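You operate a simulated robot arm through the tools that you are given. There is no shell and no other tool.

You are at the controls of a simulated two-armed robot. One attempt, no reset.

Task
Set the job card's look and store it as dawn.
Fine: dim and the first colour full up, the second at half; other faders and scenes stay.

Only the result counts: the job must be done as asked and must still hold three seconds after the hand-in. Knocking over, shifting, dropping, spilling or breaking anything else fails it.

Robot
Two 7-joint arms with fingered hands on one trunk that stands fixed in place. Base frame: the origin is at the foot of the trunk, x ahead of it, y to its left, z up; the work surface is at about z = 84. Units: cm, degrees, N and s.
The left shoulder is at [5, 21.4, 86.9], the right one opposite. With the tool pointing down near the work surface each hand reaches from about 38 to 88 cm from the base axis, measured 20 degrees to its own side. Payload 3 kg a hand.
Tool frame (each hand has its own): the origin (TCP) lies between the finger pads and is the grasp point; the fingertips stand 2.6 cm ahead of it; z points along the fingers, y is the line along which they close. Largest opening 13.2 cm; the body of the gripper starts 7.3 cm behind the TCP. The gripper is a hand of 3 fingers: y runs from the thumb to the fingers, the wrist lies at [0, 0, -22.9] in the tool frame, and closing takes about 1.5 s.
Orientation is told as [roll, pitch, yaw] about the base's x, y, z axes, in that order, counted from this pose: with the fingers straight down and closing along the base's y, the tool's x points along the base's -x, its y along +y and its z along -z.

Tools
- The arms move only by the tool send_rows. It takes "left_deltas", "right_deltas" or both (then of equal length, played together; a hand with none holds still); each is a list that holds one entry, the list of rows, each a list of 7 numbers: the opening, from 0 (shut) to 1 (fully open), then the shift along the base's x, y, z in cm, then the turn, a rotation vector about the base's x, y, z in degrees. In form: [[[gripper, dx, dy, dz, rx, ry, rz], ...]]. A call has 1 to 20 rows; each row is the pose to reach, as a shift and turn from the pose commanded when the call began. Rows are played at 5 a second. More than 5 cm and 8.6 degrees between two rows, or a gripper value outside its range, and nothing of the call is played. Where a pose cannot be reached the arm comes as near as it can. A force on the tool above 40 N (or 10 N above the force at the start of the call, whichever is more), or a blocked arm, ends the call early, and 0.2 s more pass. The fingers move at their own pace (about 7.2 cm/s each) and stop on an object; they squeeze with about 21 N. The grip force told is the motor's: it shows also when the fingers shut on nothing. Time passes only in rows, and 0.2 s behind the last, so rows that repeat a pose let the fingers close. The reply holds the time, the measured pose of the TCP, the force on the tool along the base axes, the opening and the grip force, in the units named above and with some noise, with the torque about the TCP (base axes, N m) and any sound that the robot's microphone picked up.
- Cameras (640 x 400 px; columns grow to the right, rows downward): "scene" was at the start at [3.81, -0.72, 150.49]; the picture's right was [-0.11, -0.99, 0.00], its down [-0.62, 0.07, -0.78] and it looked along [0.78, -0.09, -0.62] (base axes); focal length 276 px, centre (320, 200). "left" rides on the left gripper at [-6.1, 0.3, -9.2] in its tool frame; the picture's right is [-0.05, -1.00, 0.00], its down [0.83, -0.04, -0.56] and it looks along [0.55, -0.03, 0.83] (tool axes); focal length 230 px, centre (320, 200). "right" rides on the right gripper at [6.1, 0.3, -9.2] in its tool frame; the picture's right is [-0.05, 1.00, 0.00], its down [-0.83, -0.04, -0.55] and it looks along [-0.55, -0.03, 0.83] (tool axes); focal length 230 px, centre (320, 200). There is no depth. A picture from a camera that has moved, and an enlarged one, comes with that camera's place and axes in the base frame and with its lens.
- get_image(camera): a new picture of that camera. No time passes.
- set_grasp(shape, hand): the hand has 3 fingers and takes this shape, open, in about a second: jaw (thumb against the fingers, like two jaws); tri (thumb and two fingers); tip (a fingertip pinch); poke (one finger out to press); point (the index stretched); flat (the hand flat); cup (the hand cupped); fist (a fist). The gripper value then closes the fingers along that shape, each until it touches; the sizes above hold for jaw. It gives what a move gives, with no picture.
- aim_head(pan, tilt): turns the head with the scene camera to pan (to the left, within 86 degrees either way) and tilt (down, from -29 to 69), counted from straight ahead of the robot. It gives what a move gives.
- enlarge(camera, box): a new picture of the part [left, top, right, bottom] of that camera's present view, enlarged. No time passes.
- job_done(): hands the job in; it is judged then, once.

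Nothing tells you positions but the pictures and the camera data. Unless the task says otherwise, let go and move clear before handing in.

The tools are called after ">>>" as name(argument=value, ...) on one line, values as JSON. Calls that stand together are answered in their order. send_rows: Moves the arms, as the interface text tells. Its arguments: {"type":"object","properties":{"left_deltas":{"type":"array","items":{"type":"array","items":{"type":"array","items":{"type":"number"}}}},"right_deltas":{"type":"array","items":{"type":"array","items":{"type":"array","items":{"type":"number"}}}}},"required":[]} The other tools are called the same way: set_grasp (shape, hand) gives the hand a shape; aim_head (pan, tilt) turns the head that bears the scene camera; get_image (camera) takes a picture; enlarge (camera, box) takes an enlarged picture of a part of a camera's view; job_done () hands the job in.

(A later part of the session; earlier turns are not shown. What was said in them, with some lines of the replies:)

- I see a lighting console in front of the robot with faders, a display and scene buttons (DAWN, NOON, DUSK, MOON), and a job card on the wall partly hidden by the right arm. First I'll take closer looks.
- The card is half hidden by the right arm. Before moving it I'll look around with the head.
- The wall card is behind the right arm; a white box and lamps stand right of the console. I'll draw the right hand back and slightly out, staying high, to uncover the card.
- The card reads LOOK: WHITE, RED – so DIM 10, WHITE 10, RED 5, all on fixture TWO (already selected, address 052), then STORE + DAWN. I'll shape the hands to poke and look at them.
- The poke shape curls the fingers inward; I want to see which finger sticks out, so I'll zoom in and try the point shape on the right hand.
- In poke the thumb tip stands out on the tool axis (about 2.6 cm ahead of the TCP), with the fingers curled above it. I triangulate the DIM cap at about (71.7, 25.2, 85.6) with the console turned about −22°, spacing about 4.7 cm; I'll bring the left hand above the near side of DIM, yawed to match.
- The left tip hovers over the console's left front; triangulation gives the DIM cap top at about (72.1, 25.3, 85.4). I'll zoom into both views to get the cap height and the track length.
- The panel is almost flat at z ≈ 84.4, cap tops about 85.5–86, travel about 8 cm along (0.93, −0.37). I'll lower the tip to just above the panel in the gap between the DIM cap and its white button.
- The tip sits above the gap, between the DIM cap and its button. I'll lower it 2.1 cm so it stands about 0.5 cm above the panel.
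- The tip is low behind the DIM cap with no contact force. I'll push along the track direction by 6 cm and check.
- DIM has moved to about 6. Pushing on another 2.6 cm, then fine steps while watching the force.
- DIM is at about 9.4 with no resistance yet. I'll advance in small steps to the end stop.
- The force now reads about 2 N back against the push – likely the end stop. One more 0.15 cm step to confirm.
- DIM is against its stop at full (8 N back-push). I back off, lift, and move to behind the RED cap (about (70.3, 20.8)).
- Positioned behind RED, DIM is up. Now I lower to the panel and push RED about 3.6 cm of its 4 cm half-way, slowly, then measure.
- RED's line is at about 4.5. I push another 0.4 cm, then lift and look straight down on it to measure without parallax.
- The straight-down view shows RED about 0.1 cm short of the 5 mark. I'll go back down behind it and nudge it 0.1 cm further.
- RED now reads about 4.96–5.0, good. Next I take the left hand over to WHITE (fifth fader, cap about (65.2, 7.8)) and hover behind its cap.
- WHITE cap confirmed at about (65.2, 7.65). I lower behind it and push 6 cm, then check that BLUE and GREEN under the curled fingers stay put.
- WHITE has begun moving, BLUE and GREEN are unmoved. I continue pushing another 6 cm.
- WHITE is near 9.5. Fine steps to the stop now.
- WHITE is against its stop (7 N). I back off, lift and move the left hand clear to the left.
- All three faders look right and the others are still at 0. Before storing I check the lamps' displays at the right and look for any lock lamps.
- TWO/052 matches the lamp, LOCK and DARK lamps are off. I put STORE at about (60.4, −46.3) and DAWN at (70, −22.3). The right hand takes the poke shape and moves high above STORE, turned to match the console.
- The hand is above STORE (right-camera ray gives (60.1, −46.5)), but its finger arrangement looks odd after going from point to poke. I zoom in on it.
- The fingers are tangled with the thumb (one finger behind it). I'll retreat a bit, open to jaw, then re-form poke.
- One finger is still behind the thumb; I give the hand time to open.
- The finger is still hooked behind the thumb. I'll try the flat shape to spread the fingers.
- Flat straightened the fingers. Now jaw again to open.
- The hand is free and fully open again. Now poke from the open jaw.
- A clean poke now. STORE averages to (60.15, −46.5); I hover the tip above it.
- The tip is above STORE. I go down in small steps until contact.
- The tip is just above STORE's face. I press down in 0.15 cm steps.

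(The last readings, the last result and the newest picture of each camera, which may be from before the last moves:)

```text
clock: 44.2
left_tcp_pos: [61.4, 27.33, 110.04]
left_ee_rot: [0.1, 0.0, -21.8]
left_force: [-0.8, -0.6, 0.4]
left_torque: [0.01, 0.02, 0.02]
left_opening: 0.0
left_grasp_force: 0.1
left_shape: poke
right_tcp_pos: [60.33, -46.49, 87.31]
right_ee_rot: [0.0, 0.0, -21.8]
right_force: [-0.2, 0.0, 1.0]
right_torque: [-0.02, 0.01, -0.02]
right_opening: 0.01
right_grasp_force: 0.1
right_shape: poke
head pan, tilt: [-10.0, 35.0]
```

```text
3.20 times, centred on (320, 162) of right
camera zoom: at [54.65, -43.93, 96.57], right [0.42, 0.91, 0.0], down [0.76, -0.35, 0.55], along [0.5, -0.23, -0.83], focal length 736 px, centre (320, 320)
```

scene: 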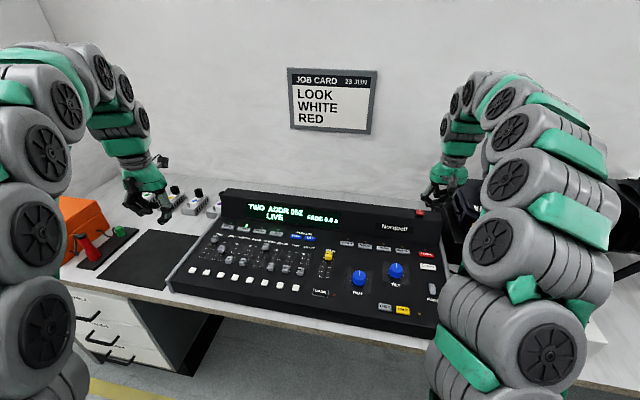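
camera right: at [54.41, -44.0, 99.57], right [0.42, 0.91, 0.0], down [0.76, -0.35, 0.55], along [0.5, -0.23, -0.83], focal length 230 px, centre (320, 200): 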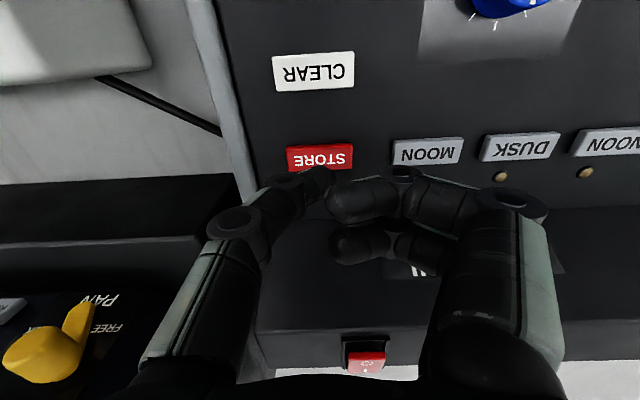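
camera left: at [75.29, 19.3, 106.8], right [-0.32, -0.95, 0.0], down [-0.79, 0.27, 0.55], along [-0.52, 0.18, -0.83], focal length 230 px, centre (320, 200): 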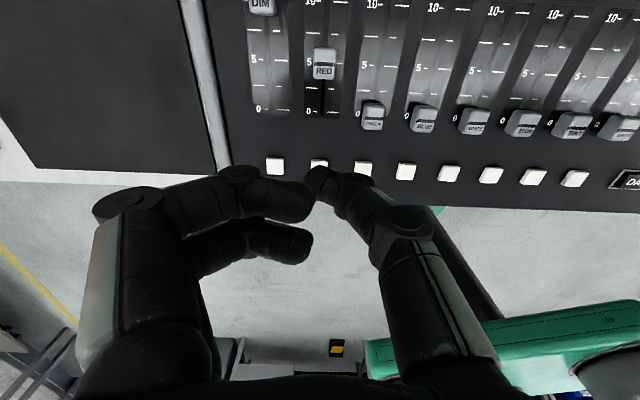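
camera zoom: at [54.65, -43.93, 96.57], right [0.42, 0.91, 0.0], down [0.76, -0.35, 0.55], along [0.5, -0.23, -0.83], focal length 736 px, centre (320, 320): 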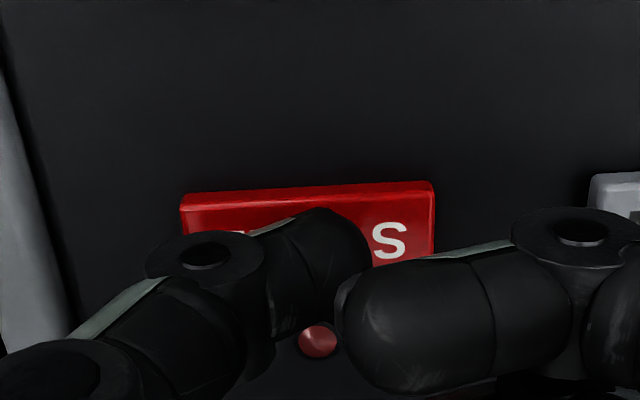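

>>> send_rows(right_deltas=[[[1, 0, 0, -0.1, 0, 0, 0], [1, 0, 0, -0.2, 0, 0, 0], [1, 0, 0, -0.3, 0, 0, 0]]])

>>> enlarge(camera="right", box=[220, 100, 420, 225])

>>> enlarge(camera="scene", box=[220, 190, 360, 260])

```text
clock: 45.0
left_tcp_pos: [61.48, 27.34, 110.04]
left_ee_rot: [0.0, 0.0, -21.8]
left_force: [0.3, 0.3, 0.0]
left_torque: [0.01, 0.0, 0.0]
left_opening: 0.0
left_grasp_force: 0.1
left_shape: poke
right_tcp_pos: [60.28, -46.52, 87.03]
right_ee_rot: [0.0, 0.0, -21.8]
right_force: [0.5, -1.4, 5.4]
right_torque: [-0.02, -0.04, 0.0]
right_opening: 0.01
right_grasp_force: 0.1
right_shape: poke
head pan, tilt: [-10.0, 35.0]
heard: click
```

```text
3.20 times, centred on (320, 162) of right
camera zoom: at [54.64, -43.94, 96.32], right [0.42, 0.91, 0.0], down [0.76, -0.35, 0.56], along [0.5, -0.23, -0.83], focal length 736 px, centre (320, 320)
```

zoom: 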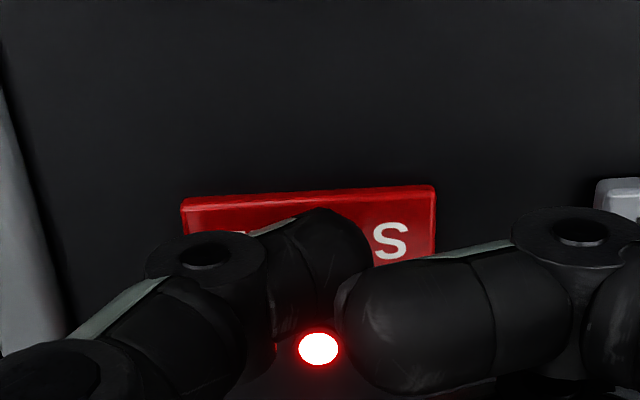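

```text
4.57 times, centred on (290, 225) of scene
camera zoom: at [3.93, -1.31, 151.01], right [-0.17, -0.98, 0.0], down [-0.56, 0.1, -0.82], along [0.81, -0.14, -0.57], focal length 1261 px, centre (457, 86)
```

zoom: 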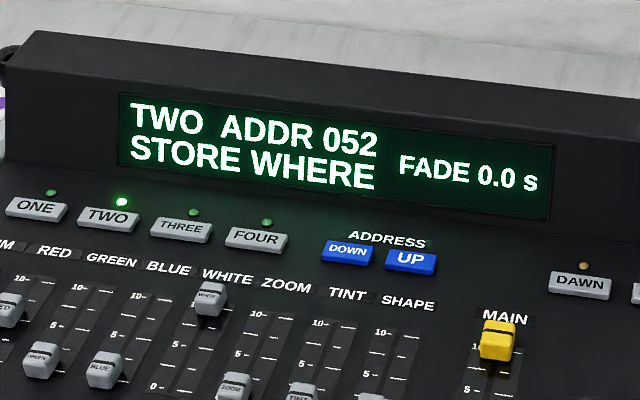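

STORE clicked, its lamp is lit and the display says "STORE WHERE". I lift and go straight to DAWN at about (70.0, −22.35).

>>> send_rows(right_deltas=[[[1, 0, 0, 1.5, 0, 0, 0], [1, 0, 0, 5, 0, 0, 0], [1, 1.4, 3.45, 5.5, 0, 0, 0], [1, 2.8, 6.9, 5.5, 0, 0, 0], [1, 4.2, 10.35, 5.5, 0, 0, 0], [1, 5.6, 13.8, 5.5, 0, 0, 0], [1, 7.0, 17.25, 5.5, 0, 0, 0], [1, 8.4, 20.7, 5.5, 0, 0, 0], [1, 9.7, 24.1, 5, 0, 0, 0], [1, 9.7, 24.1, 3, 0, 0, 0]]])

>>> enlarge(camera="right", box=[220, 80, 460, 230])

>>> enlarge(camera="scene", box=[280, 180, 440, 290])

```text
clock: 47.2
left_tcp_pos: [61.4, 27.27, 110.07]
left_ee_rot: [0.1, 0.0, -21.9]
left_force: [-0.3, 0.6, 0.8]
left_torque: [-0.01, -0.02, -0.02]
left_opening: 0.01
left_grasp_force: 0.3
left_shape: poke
right_tcp_pos: [70.0, -22.38, 90.12]
right_ee_rot: [0.1, -0.1, -21.9]
right_force: [0.2, 0.2, -0.1]
right_torque: [0.03, 0.0, -0.03]
right_opening: 0.02
right_grasp_force: 0.0
right_shape: poke
head pan, tilt: [-10.0, 35.0]
```

```text
2.67 times, centred on (340, 155) of right
camera zoom: at [64.28, -19.78, 99.28], right [0.42, 0.91, 0.0], down [0.75, -0.35, 0.56], along [0.51, -0.23, -0.83], focal length 614 px, centre (267, 320)
```

zoom: 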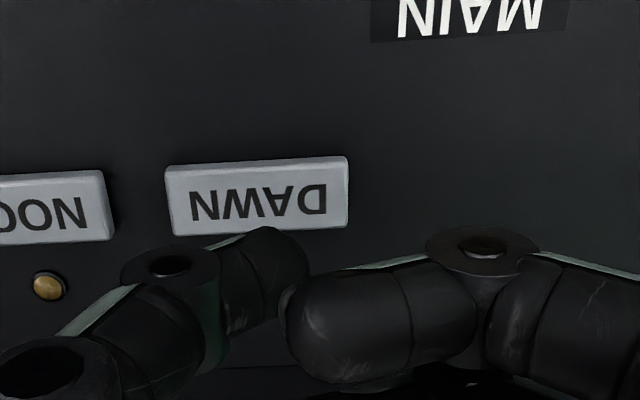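

```text
3.64 times, centred on (360, 235) of scene
camera zoom: at [3.93, -1.31, 151.01], right [-0.17, -0.98, 0.0], down [-0.56, 0.1, -0.82], along [0.81, -0.14, -0.57], focal length 1003 px, centre (174, 73)
```

zoom: 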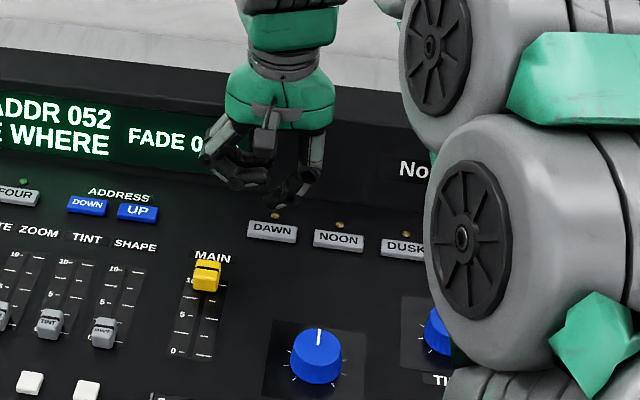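

Store mode is still waiting and the tip is over DAWN (nudging 0.2 cm nearer). I press down to the depth that clicked at STORE.

>>> send_rows(right_deltas=[[[1, -0.2, 0.05, -1, 0, 0, 0], [1, -0.2, 0.05, -2, 0, 0, 0], [1, -0.2, 0.05, -2.5, 0, 0, 0], [1, -0.2, 0.05, -2.75, 0, 0, 0], [1, -0.2, 0.05, -2.9, 0, 0, 0], [1, -0.2, 0.05, -3.02, 0, 0, 0]]])

>>> enlarge(camera="scene", box=[220, 190, 380, 270])

>>> enlarge(camera="right", box=[220, 80, 460, 230])

```text
clock: 48.6
left_tcp_pos: [61.35, 27.34, 110.08]
left_ee_rot: [0.0, 0.0, -21.9]
left_force: [0.2, -0.6, 1.0]
left_torque: [0.02, -0.01, 0.0]
left_opening: 0.01
left_grasp_force: 0.1
left_shape: poke
right_tcp_pos: [69.79, -22.4, 87.07]
right_ee_rot: [0.0, -0.1, -21.8]
right_force: [-2.5, 0.5, 5.9]
right_torque: [0.0, 0.02, 0.03]
right_opening: 0.0
right_grasp_force: 0.0
right_shape: poke
head pan, tilt: [-10.0, 35.0]
heard: click
```

```text
4.00 times, centred on (300, 230) of scene
camera zoom: at [3.92, -1.31, 151.01], right [-0.17, -0.98, 0.0], down [-0.56, 0.1, -0.82], along [0.81, -0.14, -0.57], focal length 1104 px, centre (400, 80)
```

zoom: 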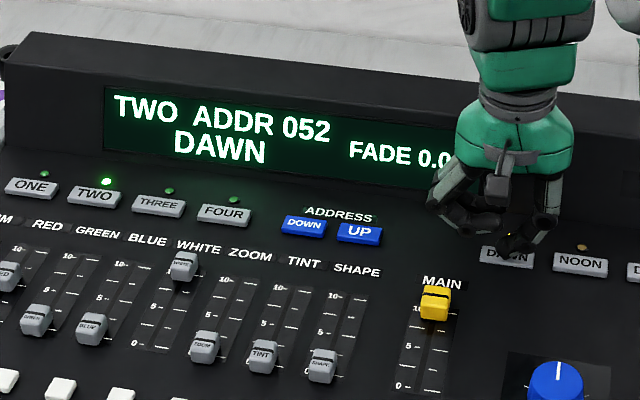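

```text
2.67 times, centred on (340, 155) of right
camera zoom: at [64.15, -19.78, 96.29], right [0.42, 0.91, 0.0], down [0.76, -0.35, 0.56], along [0.5, -0.23, -0.83], focal length 614 px, centre (267, 320)
```

zoom: 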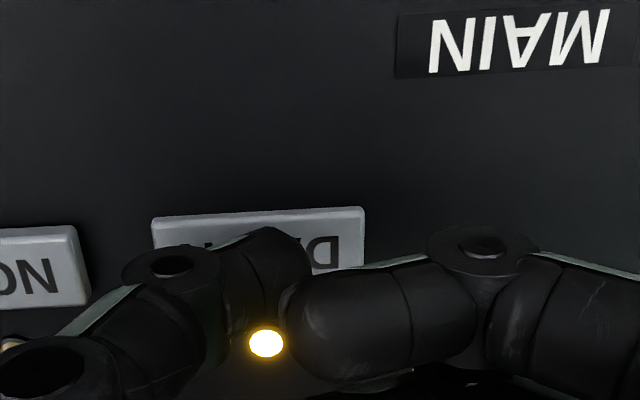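

DAWN clicked, its lamp is lit and the display shows DAWN. I lift straight up and move the right hand clear.

>>> send_rows(right_deltas=[[[1, 0, 0, 1.5, 0, 0, 0], [1, 0, 0, 5, 0, 0, 0], [1, 0, 0, 9, 0, 0, 0], [1, -1, 0, 13, 0, 0, 0], [1, -4, -1, 16.5, 0, 0, 0], [1, -8, -2, 19, 0, 0, 0], [1, -12, -4, 21, 0, 0, 0], [1, -16, -6, 23, 0, 0, 0], [1, -20, -8, 24, 0, 0, 0]]])

>>> get_image(camera="scene")

>>> enlarge(camera="scene", box=[190, 190, 350, 290])

>>> enlarge(camera="scene", box=[310, 210, 470, 320])

>>> get_image(camera="right")

```text
clock: 50.6
left_tcp_pos: [61.38, 27.32, 110.16]
left_ee_rot: [0.0, 0.1, -21.8]
left_force: [0.6, -0.3, -0.2]
left_torque: [0.01, -0.03, 0.0]
left_opening: 0.03
left_grasp_force: 0.1
left_shape: poke
right_tcp_pos: [49.74, -30.46, 110.91]
right_ee_rot: [0.1, 0.0, -21.8]
right_force: [0.5, 1.0, -0.3]
right_torque: [-0.02, 0.0, -0.03]
right_opening: 0.0
right_grasp_force: 0.0
right_shape: poke
head pan, tilt: [-10.0, 35.0]
```

```text
taken
```

scene: 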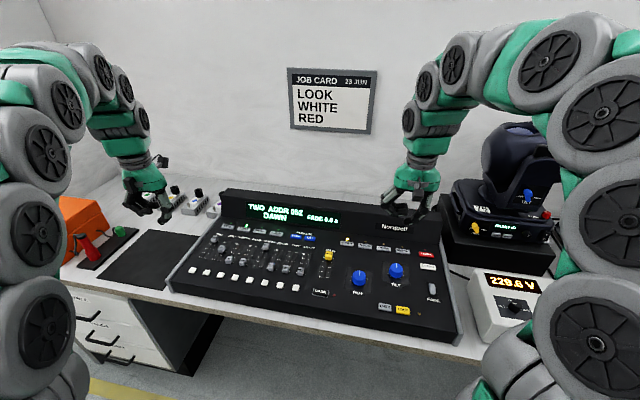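

```text
4.00 times, centred on (270, 240) of scene
camera zoom: at [3.93, -1.31, 151.01], right [-0.17, -0.98, 0.0], down [-0.56, 0.1, -0.82], along [0.81, -0.14, -0.57], focal length 1104 px, centre (520, 40)
```

zoom: 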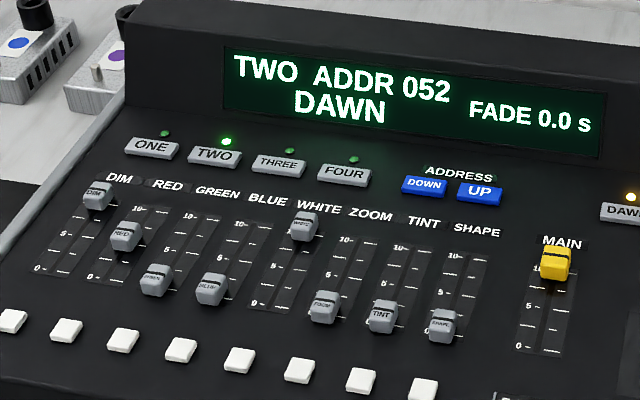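

```text
3.64 times, centred on (390, 265) of scene
camera zoom: at [3.93, -1.31, 151.01], right [-0.17, -0.98, 0.0], down [-0.56, 0.1, -0.82], along [0.81, -0.14, -0.57], focal length 1003 px, centre (66, -36)
```

zoom: 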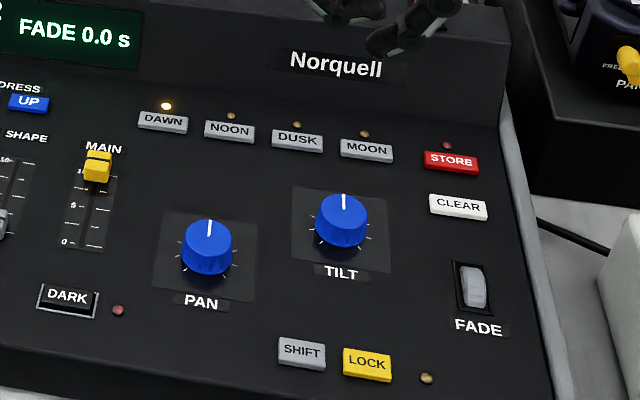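

```text
taken
camera right: at [44.06, -27.81, 120.21], right [0.42, 0.91, 0.0], down [0.75, -0.35, 0.56], along [0.5, -0.23, -0.83], focal length 230 px, centre (320, 200)
```

right: 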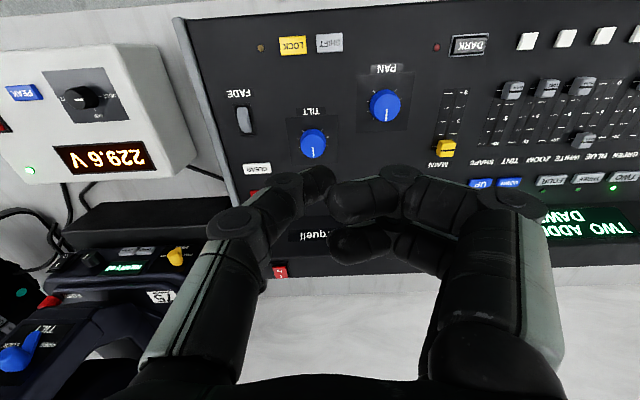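

Display shows DAWN, STORE lamp out, DAWN lamp on, faders in place. One last check of the fader positions through the left camera.

>>> send_rows(left_deltas=[[[1, 2.5, -2, 0, 0, 0, 0], [1, 5, -4, 0, 0, 0, 0], [1, 7.5, -6, 0, 0, 0, 0], [1, 9.5, -8, 0, 0, 0, 0]]])

>>> get_image(camera="left")

>>> enlarge(camera="left", box=[260, 0, 420, 100])

>>> enlarge(camera="left", box=[380, 0, 640, 162])

```text
clock: 51.6
left_tcp_pos: [70.88, 19.29, 110.1]
left_ee_rot: [0.0, 0.1, -21.8]
left_force: [0.2, 0.6, 0.3]
left_torque: [-0.01, 0.01, -0.04]
left_opening: 0.01
left_grasp_force: 0.0
left_shape: poke
right_tcp_pos: [49.7, -30.45, 110.91]
right_ee_rot: [0.0, 0.0, -21.8]
right_force: [-0.3, 0.2, -0.1]
right_torque: [0.01, -0.01, 0.02]
right_opening: 0.0
right_grasp_force: 0.1
right_shape: poke
head pan, tilt: [-10.0, 35.0]
```

```text
taken
camera left: at [76.68, 17.38, 119.22], right [-0.32, -0.95, 0.0], down [-0.79, 0.27, 0.56], along [-0.53, 0.18, -0.83], focal length 230 px, centre (320, 200)
```

left: 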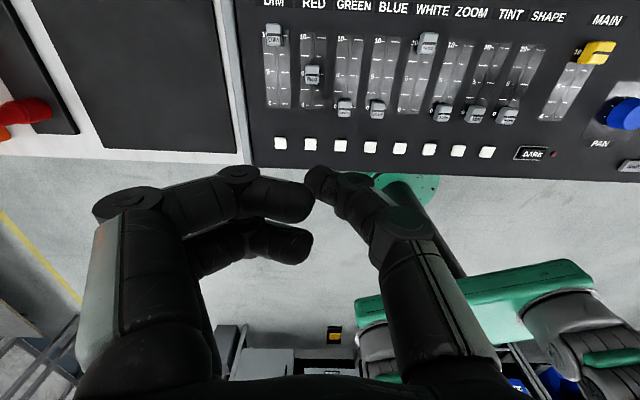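

```text
4.00 times, centred on (340, 50) of left
camera zoom: at [76.68, 17.38, 119.22], right [-0.32, -0.95, 0.0], down [-0.79, 0.27, 0.56], along [-0.53, 0.18, -0.83], focal length 920 px, centre (240, 800)
```

zoom: 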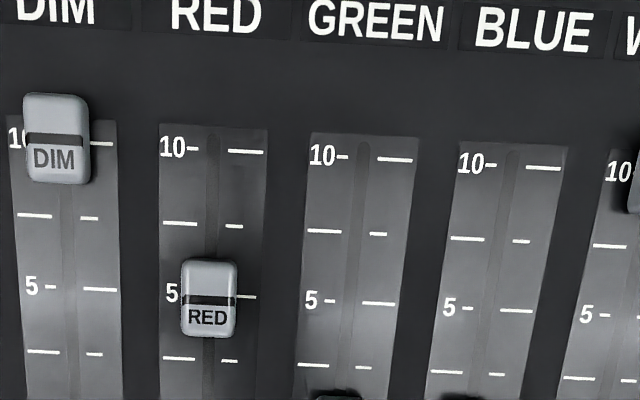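

```text
2.46 times, centred on (510, 81) of left
camera zoom: at [76.68, 17.38, 119.22], right [-0.32, -0.95, 0.0], down [-0.79, 0.27, 0.56], along [-0.53, 0.18, -0.83], focal length 566 px, centre (-148, 493)
```

zoom: 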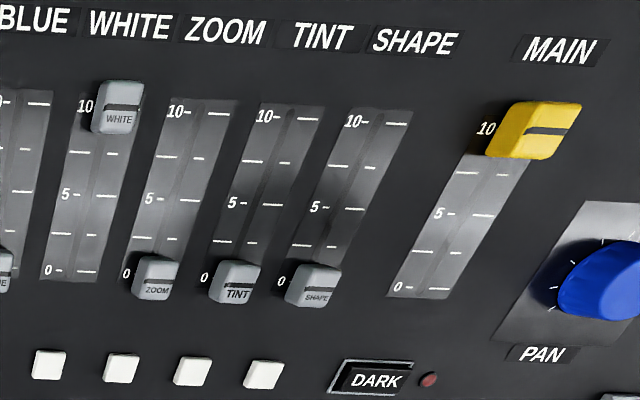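

DIM and WHITE stand at 10, RED at 5, the other faders at 0 and MAIN untouched; DAWN is stored and both hands are clear. Handing in.

>>> job_done()

```text
The job is handed in.
```

I set the job card's look on fixture TWO and stored it as DAWN, then handed the job in. I haven't been told how it was judged.

- **Faders:** The card reads WHITE, then RED. DIM and WHITE are pushed to their end stops at 10, and RED sits on the 5 mark, to within about 0.05 cm by my measurement. The other faders and MAIN still read as they did at the start.
- **Storing:** STORE clicked and the display asked "STORE WHERE". DAWN then clicked, its lamp lit and the STORE lamp went out. The display now reads DAWN for fixture TWO, address 052. I pressed no other scene button.

On the way, the right hand's fingers tangled once while changing shape. I freed them in the air, away from the console, and saw nothing knocked or shifted. Both hands were up and clear when I handed in.
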